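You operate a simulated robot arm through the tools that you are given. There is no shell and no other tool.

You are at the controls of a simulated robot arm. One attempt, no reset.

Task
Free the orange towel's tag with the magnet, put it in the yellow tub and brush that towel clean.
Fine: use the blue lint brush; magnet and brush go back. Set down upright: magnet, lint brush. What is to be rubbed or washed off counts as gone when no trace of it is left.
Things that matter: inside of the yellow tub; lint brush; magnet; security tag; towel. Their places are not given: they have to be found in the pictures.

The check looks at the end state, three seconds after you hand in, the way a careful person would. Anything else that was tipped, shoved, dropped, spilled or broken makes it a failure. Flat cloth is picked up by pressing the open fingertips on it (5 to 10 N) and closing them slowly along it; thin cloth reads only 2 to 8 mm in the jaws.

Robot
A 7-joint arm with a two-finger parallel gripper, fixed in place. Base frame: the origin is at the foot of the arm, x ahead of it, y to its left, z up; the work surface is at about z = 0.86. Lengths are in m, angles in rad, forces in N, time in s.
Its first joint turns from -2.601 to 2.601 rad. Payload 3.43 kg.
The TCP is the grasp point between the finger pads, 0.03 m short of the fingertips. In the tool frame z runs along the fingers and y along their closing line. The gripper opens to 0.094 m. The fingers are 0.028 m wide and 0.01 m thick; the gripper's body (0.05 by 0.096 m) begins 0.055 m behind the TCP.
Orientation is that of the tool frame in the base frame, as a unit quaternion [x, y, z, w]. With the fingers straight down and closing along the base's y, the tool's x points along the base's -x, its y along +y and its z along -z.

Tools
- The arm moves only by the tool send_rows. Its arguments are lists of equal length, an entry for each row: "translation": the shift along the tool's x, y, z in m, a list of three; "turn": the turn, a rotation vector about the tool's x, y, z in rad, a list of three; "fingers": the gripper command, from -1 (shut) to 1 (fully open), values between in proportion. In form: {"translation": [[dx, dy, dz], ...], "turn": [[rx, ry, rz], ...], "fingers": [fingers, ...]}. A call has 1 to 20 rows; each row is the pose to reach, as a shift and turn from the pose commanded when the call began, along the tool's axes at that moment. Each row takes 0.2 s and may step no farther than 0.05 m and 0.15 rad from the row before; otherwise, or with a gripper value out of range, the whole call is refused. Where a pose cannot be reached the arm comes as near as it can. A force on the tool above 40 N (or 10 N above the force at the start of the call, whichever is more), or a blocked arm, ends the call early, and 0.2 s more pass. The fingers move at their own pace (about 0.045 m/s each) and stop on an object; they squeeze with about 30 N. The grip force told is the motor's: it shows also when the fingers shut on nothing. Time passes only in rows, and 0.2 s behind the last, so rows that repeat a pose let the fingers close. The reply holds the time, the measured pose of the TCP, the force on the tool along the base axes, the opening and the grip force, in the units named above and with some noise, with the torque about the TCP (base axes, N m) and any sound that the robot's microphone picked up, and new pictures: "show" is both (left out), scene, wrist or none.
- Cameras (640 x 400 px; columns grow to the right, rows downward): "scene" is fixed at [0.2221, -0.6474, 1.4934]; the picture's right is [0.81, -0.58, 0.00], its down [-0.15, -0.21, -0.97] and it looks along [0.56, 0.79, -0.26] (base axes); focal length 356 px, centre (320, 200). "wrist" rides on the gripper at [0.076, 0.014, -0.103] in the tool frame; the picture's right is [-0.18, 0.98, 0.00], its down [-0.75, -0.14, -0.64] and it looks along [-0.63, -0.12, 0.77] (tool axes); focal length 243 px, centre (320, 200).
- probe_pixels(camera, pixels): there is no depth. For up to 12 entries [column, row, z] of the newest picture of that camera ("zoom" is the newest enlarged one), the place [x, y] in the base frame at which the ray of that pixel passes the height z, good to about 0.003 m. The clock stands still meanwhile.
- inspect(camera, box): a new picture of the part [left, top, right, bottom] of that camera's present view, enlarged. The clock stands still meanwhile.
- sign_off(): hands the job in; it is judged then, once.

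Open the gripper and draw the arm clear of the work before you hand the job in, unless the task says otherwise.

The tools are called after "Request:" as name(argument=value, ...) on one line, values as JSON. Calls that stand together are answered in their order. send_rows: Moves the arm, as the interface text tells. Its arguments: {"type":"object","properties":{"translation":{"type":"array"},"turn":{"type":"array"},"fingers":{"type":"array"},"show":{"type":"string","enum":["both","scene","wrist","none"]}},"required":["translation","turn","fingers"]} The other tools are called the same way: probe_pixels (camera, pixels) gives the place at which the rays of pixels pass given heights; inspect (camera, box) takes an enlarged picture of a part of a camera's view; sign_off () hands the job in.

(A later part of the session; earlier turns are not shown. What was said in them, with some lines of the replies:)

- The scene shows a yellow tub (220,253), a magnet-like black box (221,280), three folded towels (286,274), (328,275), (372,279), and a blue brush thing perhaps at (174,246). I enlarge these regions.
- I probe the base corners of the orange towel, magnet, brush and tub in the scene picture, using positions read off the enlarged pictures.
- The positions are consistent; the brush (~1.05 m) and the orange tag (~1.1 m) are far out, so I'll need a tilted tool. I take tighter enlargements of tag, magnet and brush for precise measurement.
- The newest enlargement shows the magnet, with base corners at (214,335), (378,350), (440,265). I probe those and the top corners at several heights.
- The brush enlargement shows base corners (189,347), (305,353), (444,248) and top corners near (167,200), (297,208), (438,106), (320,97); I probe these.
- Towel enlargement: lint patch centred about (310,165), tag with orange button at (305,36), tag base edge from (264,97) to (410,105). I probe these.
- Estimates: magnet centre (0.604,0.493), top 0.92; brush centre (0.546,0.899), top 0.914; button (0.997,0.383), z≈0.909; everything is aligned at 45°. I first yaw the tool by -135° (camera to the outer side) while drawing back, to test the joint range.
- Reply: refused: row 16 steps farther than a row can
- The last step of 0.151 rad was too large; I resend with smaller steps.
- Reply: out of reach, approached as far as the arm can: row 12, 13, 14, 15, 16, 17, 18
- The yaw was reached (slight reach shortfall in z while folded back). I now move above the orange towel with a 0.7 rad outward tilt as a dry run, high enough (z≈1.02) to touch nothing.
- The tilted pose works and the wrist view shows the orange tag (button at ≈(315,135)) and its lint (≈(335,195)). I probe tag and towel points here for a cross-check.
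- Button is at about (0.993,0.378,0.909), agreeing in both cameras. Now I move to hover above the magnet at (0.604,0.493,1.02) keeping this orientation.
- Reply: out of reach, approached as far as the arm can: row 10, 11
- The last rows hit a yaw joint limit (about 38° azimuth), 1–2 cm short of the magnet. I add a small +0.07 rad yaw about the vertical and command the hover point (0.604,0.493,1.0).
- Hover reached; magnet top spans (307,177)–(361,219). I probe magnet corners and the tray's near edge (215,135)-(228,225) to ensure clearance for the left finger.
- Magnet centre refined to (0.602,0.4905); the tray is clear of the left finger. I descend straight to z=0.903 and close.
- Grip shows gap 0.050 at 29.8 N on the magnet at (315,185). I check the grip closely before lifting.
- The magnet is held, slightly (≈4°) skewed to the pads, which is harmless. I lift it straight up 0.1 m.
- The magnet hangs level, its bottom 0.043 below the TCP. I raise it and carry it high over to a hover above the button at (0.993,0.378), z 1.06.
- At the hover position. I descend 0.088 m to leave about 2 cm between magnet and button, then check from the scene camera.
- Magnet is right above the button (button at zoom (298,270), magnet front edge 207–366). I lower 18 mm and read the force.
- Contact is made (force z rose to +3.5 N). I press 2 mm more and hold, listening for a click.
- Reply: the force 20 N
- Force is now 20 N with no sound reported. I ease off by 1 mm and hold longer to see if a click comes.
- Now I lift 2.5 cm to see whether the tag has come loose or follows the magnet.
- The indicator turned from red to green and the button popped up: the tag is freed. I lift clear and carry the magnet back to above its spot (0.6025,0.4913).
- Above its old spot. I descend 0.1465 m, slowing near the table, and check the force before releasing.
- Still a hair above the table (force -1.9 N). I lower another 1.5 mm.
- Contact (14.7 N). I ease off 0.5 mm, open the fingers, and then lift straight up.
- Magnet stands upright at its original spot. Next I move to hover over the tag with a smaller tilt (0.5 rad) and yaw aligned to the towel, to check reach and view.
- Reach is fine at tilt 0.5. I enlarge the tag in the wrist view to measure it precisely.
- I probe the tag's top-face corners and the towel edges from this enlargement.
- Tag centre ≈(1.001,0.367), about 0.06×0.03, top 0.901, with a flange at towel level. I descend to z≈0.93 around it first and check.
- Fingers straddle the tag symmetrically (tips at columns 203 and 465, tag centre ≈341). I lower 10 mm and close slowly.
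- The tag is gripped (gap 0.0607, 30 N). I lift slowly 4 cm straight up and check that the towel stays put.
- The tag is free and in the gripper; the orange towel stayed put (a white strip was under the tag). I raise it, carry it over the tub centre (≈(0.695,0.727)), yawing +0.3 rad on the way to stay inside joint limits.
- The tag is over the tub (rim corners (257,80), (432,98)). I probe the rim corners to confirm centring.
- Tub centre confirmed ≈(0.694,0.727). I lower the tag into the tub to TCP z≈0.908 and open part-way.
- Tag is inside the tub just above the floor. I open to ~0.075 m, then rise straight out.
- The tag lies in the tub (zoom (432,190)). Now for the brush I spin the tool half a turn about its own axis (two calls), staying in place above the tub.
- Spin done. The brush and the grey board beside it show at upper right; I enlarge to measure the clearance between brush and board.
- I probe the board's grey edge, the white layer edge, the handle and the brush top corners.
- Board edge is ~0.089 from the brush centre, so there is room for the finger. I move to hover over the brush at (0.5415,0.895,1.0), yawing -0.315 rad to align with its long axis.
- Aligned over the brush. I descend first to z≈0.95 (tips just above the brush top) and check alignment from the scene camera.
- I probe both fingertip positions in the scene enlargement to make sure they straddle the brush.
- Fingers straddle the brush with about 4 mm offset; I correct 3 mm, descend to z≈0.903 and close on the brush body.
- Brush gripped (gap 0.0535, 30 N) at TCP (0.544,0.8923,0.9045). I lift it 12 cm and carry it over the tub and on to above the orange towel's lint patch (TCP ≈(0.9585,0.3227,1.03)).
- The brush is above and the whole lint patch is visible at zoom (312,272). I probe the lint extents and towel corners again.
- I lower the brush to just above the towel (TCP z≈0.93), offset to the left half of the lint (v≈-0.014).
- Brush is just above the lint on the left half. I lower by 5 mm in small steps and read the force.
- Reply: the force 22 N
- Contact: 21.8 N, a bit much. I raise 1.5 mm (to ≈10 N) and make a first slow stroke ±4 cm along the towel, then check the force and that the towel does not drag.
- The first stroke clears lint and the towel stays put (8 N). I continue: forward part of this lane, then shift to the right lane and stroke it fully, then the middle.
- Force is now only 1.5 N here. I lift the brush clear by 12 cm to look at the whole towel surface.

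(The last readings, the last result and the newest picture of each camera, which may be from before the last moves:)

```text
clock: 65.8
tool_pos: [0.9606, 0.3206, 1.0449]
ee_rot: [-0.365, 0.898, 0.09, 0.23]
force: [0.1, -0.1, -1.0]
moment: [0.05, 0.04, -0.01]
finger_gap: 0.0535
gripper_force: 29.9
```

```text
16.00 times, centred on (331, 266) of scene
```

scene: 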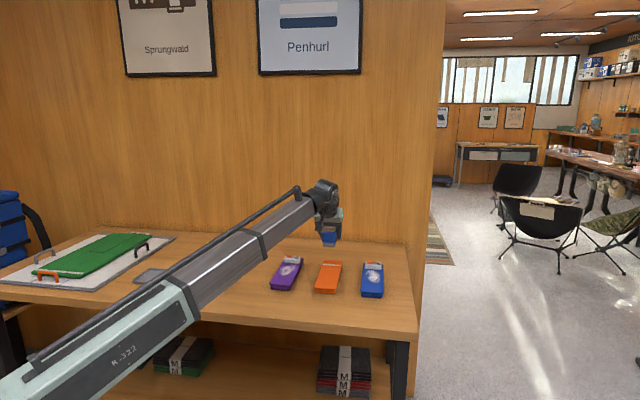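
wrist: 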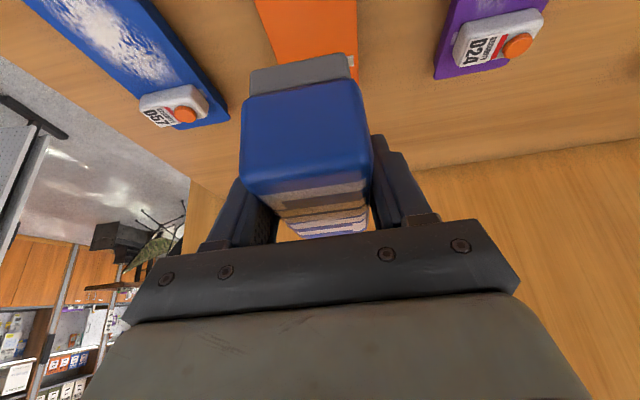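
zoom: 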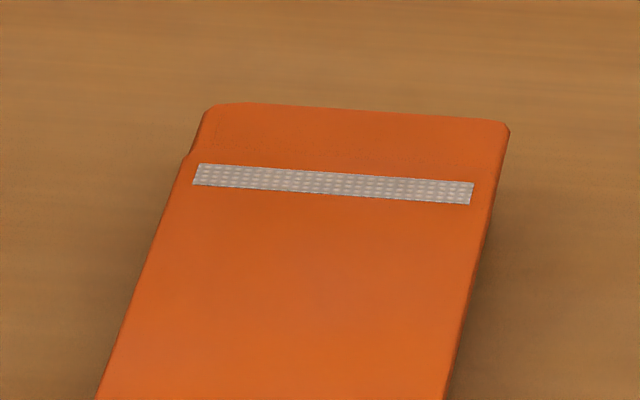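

The towel looks clean. I check the lint area at higher zoom for faint residue.

Request:
inspect(camera="scene", box=[317, 263, 343, 281])

Request:
inspect(camera="scene", box=[313, 274, 341, 294])

```text
16.00 times, centred on (330, 272) of scene
```

zoom: 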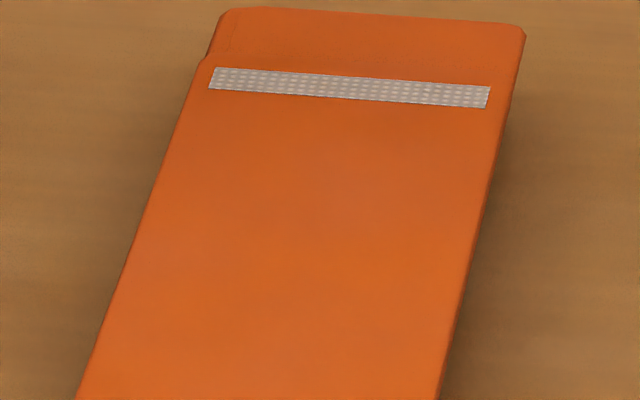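

```text
16.00 times, centred on (327, 284) of scene
```

zoom: 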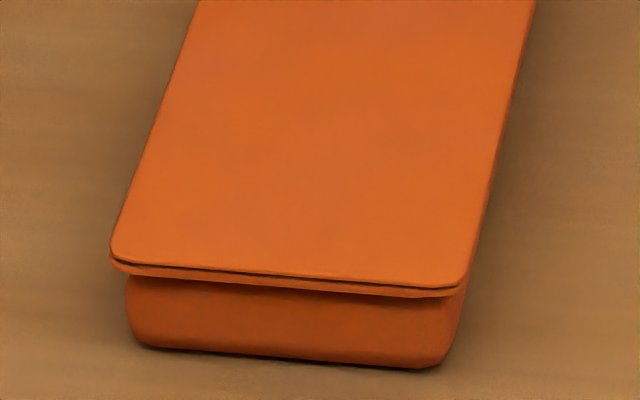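

No residue is visible; for certainty I make one more pass with a firmer touch. I lower back to the towel, 1 mm deeper than before, and read the force.

Request:
send_rows(translation=[[0.0191, 0.0003, 0.035], [0.0382, 0.0006, 0.0701], [0.0535, 0.0007, 0.0981], [0.0569, 0.0008, 0.1043], [0.0578, 0.0008, 0.106], [0.0578, 0.0008, 0.106]], turn=[[0, 0, 0], [0, 0, 0], [0, 0, 0], [0, 0, 0], [0, 0, 0], [0, 0, 0]], fingers=[-1, -1, -1, -1, -1, -1], show="none")

```text
clock: 67.2
tool_pos: [0.9598, 0.32, 0.9266]
ee_rot: [-0.365, 0.897, 0.09, 0.231]
force: [1.6, -0.5, 12.0]
moment: [-0.06, 0.3, -0.02]
finger_gap: 0.0538
gripper_force: 30.2
```

12 N – good. I stroke right lane, left lane and middle once more.

Request:
send_rows(translation=[[-0.0175, 0.0006, 0.0096], [-0.035, 0.0012, 0.0191], [-0.0353, -0.0128, 0.0194], [-0.0178, -0.0134, 0.0099], [-0.0003, -0.014, 0.0003], [0.0172, -0.0146, -0.0093], [0.0347, -0.0152, -0.0188], [0.035, -0.0012, -0.0191], [0.0353, 0.0148, -0.0194], [0.0178, 0.0154, -0.0099], [0.0003, 0.016, -0.0003], [-0.0172, 0.0166, 0.0093], [-0.0347, 0.0172, 0.0188], [-0.035, 0.0012, 0.0191], [-0.0175, 0.0006, 0.0096], [0, 0, 0], [0.0175, -0.0006, -0.0096], [0.035, -0.0012, -0.0191], [0.0175, -0.0006, -0.0096], [0, 0, 0]], turn=[[0, 0, 0], [0, 0, 0], [0, 0, 0], [0, 0, 0], [0, 0, 0], [0, 0, 0], [0, 0, 0], [0, 0, 0], [0, 0, 0], [0, 0, 0], [0, 0, 0], [0, 0, 0], [0, 0, 0], [0, 0, 0], [0, 0, 0], [0, 0, 0], [0, 0, 0], [0, 0, 0], [0, 0, 0], [0, 0, 0]], fingers=[-1, -1, -1, -1, -1, -1, -1, -1, -1, -1, -1, -1, -1, -1, -1, -1, -1, -1, -1, -1], show="none")

```text
clock: 71.4
tool_pos: [0.9618, 0.3192, 0.9269]
ee_rot: [-0.365, 0.898, 0.089, 0.23]
force: [0.4, -0.5, 0.8]
moment: [0.08, -0.04, 0.01]
finger_gap: 0.0535
gripper_force: 30.1
```

Brushing done. I lift the brush and carry it back along the same high path to above its original spot (0.542,0.894).

Request:
send_rows(translation=[[-0.0188, -0.0003, -0.0345], [-0.0376, -0.0005, -0.0689], [-0.0564, -0.0008, -0.1034], [-0.0619, 0.0432, -0.1004], [-0.0674, 0.0872, -0.0974], [-0.0728, 0.1313, -0.0945], [-0.0783, 0.1753, -0.0915], [-0.0838, 0.2193, -0.0885], [-0.0893, 0.2633, -0.0855], [-0.0948, 0.3073, -0.0825], [-0.1003, 0.3514, -0.0796], [-0.1057, 0.3954, -0.0766], [-0.1112, 0.4394, -0.0736], [-0.1167, 0.4834, -0.0706], [-0.1222, 0.5274, -0.0676], [-0.1277, 0.5714, -0.0646], [-0.1331, 0.6155, -0.0617], [-0.1386, 0.6595, -0.0587], [-0.1441, 0.7035, -0.0557], [-0.1441, 0.7035, -0.0557]], turn=[[0, 0, 0], [0, 0, 0], [0, 0, 0], [0, 0, 0], [0, 0, 0], [0, 0, 0], [0, 0, 0], [0, 0, 0], [0, 0, 0], [0, 0, 0], [0, 0, 0], [0, 0, 0], [0, 0, 0], [0, 0, 0], [0, 0, 0], [0, 0, 0], [0, 0, 0], [0, 0, 0], [0, 0, 0], [0, 0, 0]], fingers=[-1, -1, -1, -1, -1, -1, -1, -1, -1, -1, -1, -1, -1, -1, -1, -1, -1, -1, -1, -1])

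Request:
inspect(camera="scene", box=[308, 252, 352, 298])

Request:
inspect(camera="scene", box=[140, 190, 210, 262])

```text
clock: 75.6
tool_pos: [0.5426, 0.8972, 1.0375]
ee_rot: [-0.365, 0.898, 0.089, 0.23]
force: [0.1, -0.2, -0.9]
moment: [-0.01, 0.01, 0.0]
finger_gap: 0.0538
gripper_force: 30.4
```

scene: 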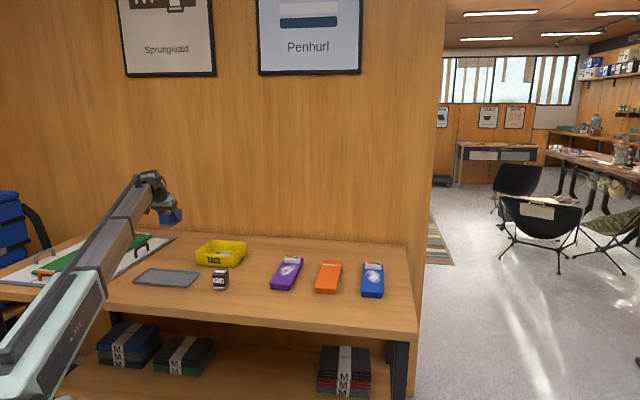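
wrist: 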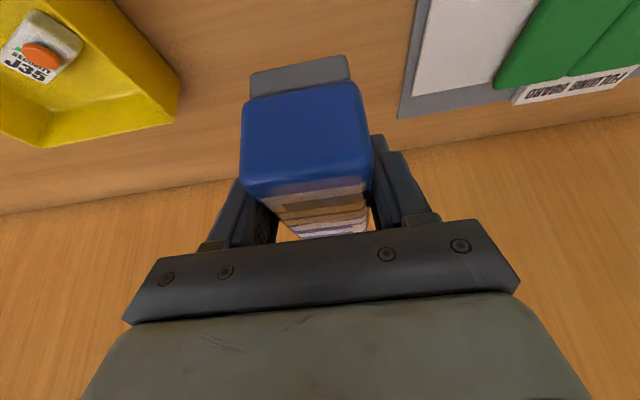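

```text
8.70 times, centred on (330, 275) of scene
```

zoom: 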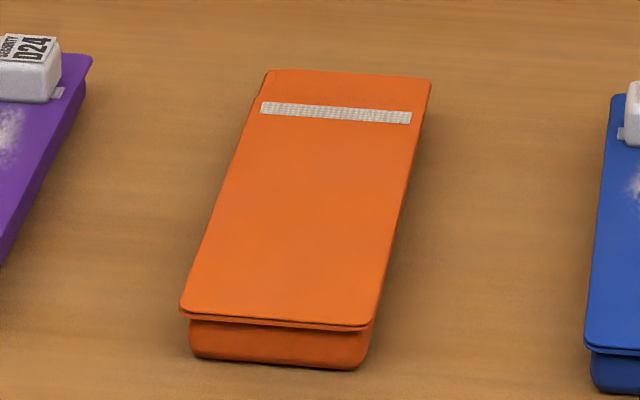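

```text
5.56 times, centred on (175, 226) of scene
```

zoom: 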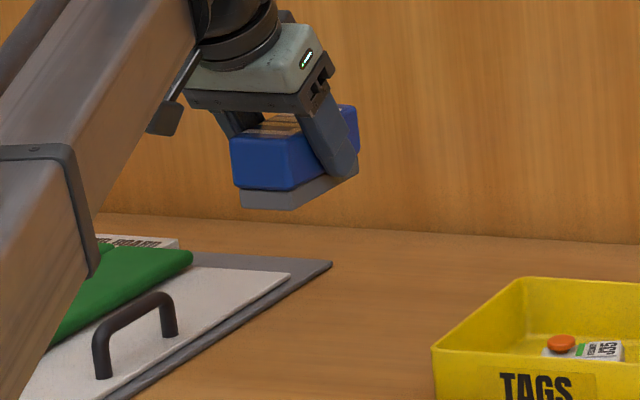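

Towel is clean and unmoved. I descend over the brush's original spot to TCP z≈0.908.

Request:
send_rows(translation=[[0.0193, -0.0003, 0.0336], [0.0386, -0.0006, 0.0673], [0.0547, -0.0009, 0.0953], [0.0611, -0.001, 0.1065], [0.0643, -0.001, 0.1121], [0.0643, -0.001, 0.1121]], turn=[[0, 0, 0], [0, 0, 0], [0, 0, 0], [0, 0, 0], [0, 0, 0], [0, 0, 0]], fingers=[-1, -1, -1, -1, -1, -1], show="none")

Request:
inspect(camera="scene", box=[145, 215, 205, 262])

```text
clock: 77.0
tool_pos: [0.5413, 0.8933, 0.9106]
ee_rot: [-0.365, 0.897, 0.09, 0.231]
force: [-0.6, 0.8, -1.3]
moment: [0.0, 0.0, -0.04]
finger_gap: 0.0537
gripper_force: 29.7
```

```text
8.51 times, centred on (175, 238) of scene
```

zoom: 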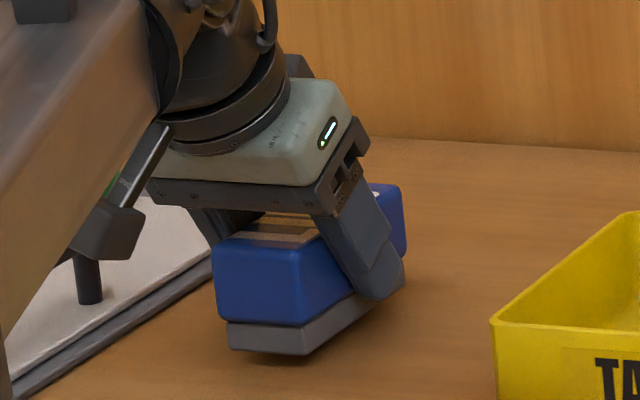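

Still a few mm above the table. I lower 5 mm slowly and read the force.

Request:
send_rows(translation=[[0.0012, 0, 0.0022], [0.0024, 0, 0.0044], [0.0024, 0, 0.0044]], turn=[[0, 0, 0], [0, 0, 0], [0, 0, 0]], fingers=[-1, -1, -1], show="none")

```text
clock: 77.8
tool_pos: [0.5398, 0.8927, 0.9041]
ee_rot: [-0.365, 0.897, 0.09, 0.231]
force: [0.0, 1.3, -0.2]
moment: [-0.03, 0.0, -0.02]
finger_gap: 0.054
gripper_force: 30.1
```

Not yet firm contact (-0.2 N). Another 2 mm down in small steps.

Request:
send_rows(translation=[[0.0005, 0, 0.0009], [0.001, 0, 0.0018], [0.001, 0, 0.0018]], turn=[[0, 0, 0], [0, 0, 0], [0, 0, 0]], fingers=[-1, -1, -1], show="none")

Request:
inspect(camera="scene", box=[145, 215, 205, 262])

```text
clock: 78.6
tool_pos: [0.5399, 0.8925, 0.9017]
ee_rot: [-0.365, 0.897, 0.09, 0.231]
force: [0.2, 0.9, -0.3]
moment: [-0.02, -0.02, 0.02]
finger_gap: 0.0535
gripper_force: 29.7
```

```text
8.51 times, centred on (175, 238) of scene
```

zoom: 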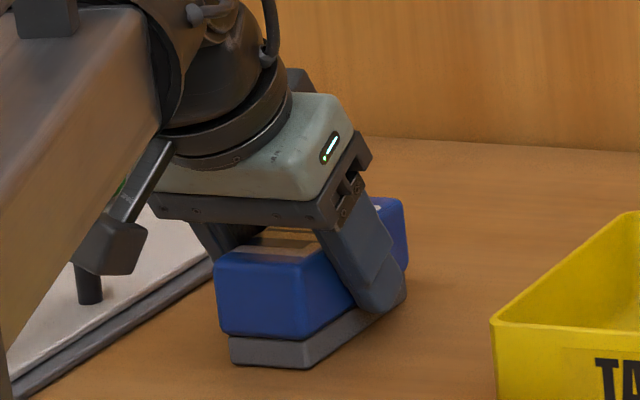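

Very near the table, no contact force yet. Lower another 1.5 mm.

Request:
send_rows(translation=[[0.0004, 0, 0.0007], [0.0007, 0, 0.0013], [0.0007, 0, 0.0013]], turn=[[0, 0, 0], [0, 0, 0], [0, 0, 0]], fingers=[-1, -1, -1], show="none")

```text
clock: 79.4
tool_pos: [0.541, 0.8928, 0.9016]
ee_rot: [-0.365, 0.897, 0.09, 0.231]
force: [-0.2, 0.0, 11.1]
moment: [0.02, 0.29, -0.05]
finger_gap: 0.054
gripper_force: 29.7
```

Contact at 11 N. I ease off 0.5 mm, open the fingers to 0.075, and withdraw straight up.

Request:
send_rows(translation=[[-0.0002, 0, -0.0004], [-0.0002, 0, -0.0004], [-0.0002, 0, -0.0004], [-0.0002, 0, -0.0004], [-0.0002, 0, -0.0004], [-0.01, 0, -0.018], [-0.0287, -0.0004, -0.0526], [-0.0478, -0.0007, -0.0876], [-0.0669, -0.001, -0.1226], [-0.0669, -0.001, -0.1226]], turn=[[0, 0, 0], [0, 0, 0], [0, 0, 0], [0, 0, 0], [0, 0, 0], [0, 0, 0], [0, 0, 0], [0, 0, 0], [0, 0, 0], [0, 0, 0]], fingers=[-1, 0.2, 0.6, 0.6, 0.6, 0.6, 0.6, 0.6, 0.6, 0.6])

Request:
inspect(camera="scene", box=[155, 230, 195, 262])

```text
clock: 81.6
tool_pos: [0.5409, 0.8941, 1.0407]
ee_rot: [-0.366, 0.897, 0.089, 0.23]
force: [-0.2, -0.7, -0.3]
moment: [0.0, -0.02, -0.01]
finger_gap: 0.0752
gripper_force: 0.0
```

scene: 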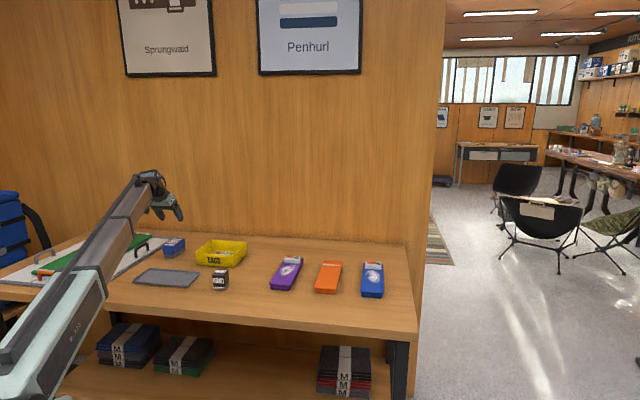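
wrist: 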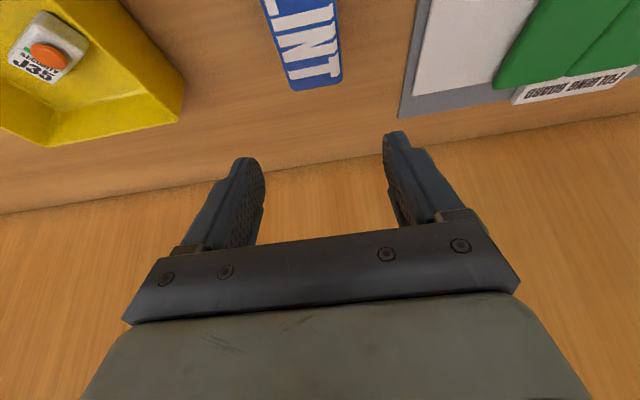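

```text
12.50 times, centred on (175, 246) of scene
```

zoom: 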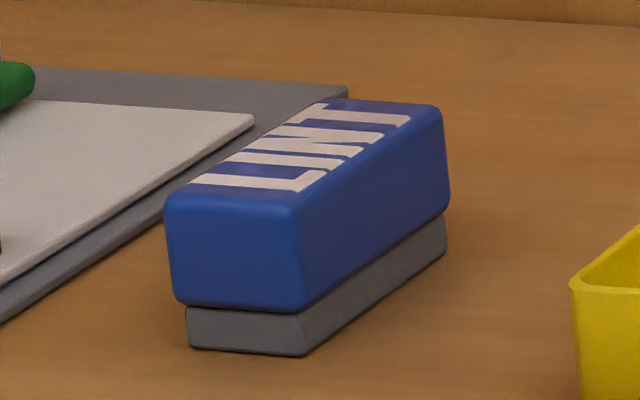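

The brush stands at its original place. I raise the arm well clear, opening the gripper fully, then check everything.

Request:
send_rows(translation=[[-0.0191, -0.0003, -0.035], [-0.0382, -0.0006, -0.0701], [-0.0574, -0.0008, -0.1051], [-0.0717, -0.001, -0.1314], [-0.0717, -0.001, -0.1314]], turn=[[0, 0, 0], [0, 0, 0], [0, 0, 0], [0, 0, 0], [0, 0, 0]], fingers=[1, 1, 1, 1, 1])

Request:
inspect(camera="scene", box=[130, 225, 260, 300])

Request:
inspect(camera="scene", box=[260, 240, 400, 328])

```text
clock: 82.8
tool_pos: [0.5399, 0.8912, 1.189]
ee_rot: [-0.365, 0.898, 0.089, 0.23]
force: [0.0, -0.2, -0.3]
moment: [0.03, -0.03, -0.03]
finger_gap: 0.0942
gripper_force: 0.0
```

scene: 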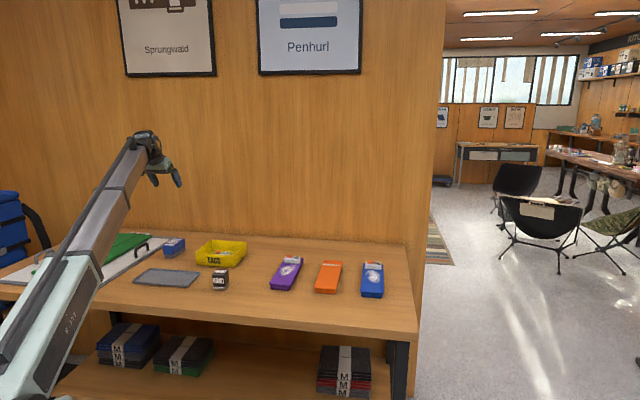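
wrist: 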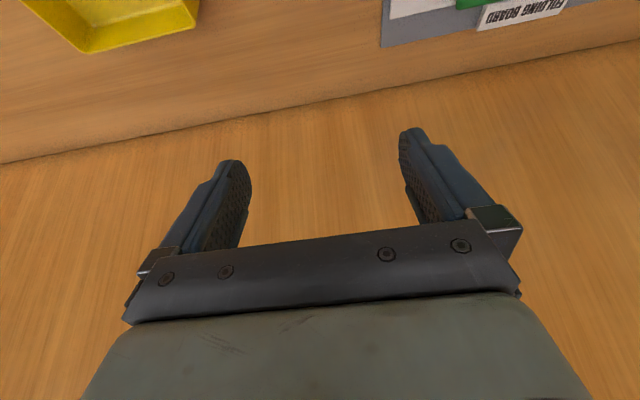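

```text
4.92 times, centred on (195, 262) of scene
```

zoom: 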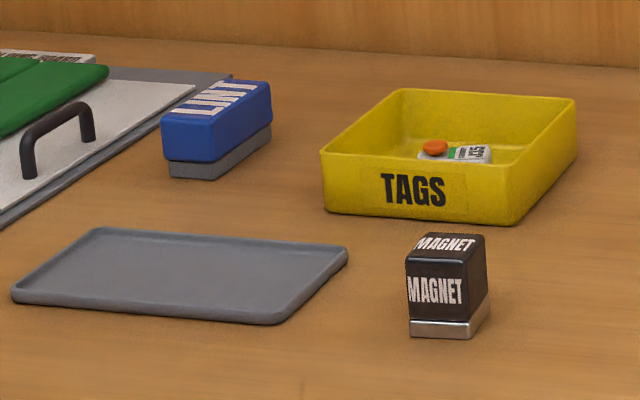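

```text
4.55 times, centred on (330, 284) of scene
```

zoom: 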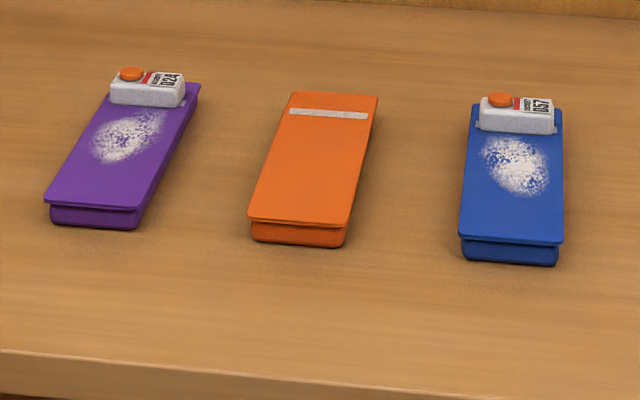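

Everything checks out: the tag is in the yellow tub, the orange towel is clean and unmoved, magnet and brush stand upright at their original places, and the arm is clear and open. I hand in.

Request:
sign_off()

```text
The job is handed in.
```

I freed the orange towel's tag with the magnet, put it in the yellow tub and brushed that towel clean with the blue lint brush. I have handed the job in; no verdict has come back yet.

- **Tag:** after the magnet was pressed on it, the button popped up and the strip on it turned from red to green. The tag now lies on the floor of the tub.
- **Towel:** no lint showed in the enlarged pictures after the first pass. I brushed it once more to be sure, and it did not move.
- **Magnet and brush:** both stand upright at their original spots, to within a few millimetres.
- **Everything else:** the purple and blue towels, the tray and the folding board look undisturbed. The gripper is open and the arm is raised clear.
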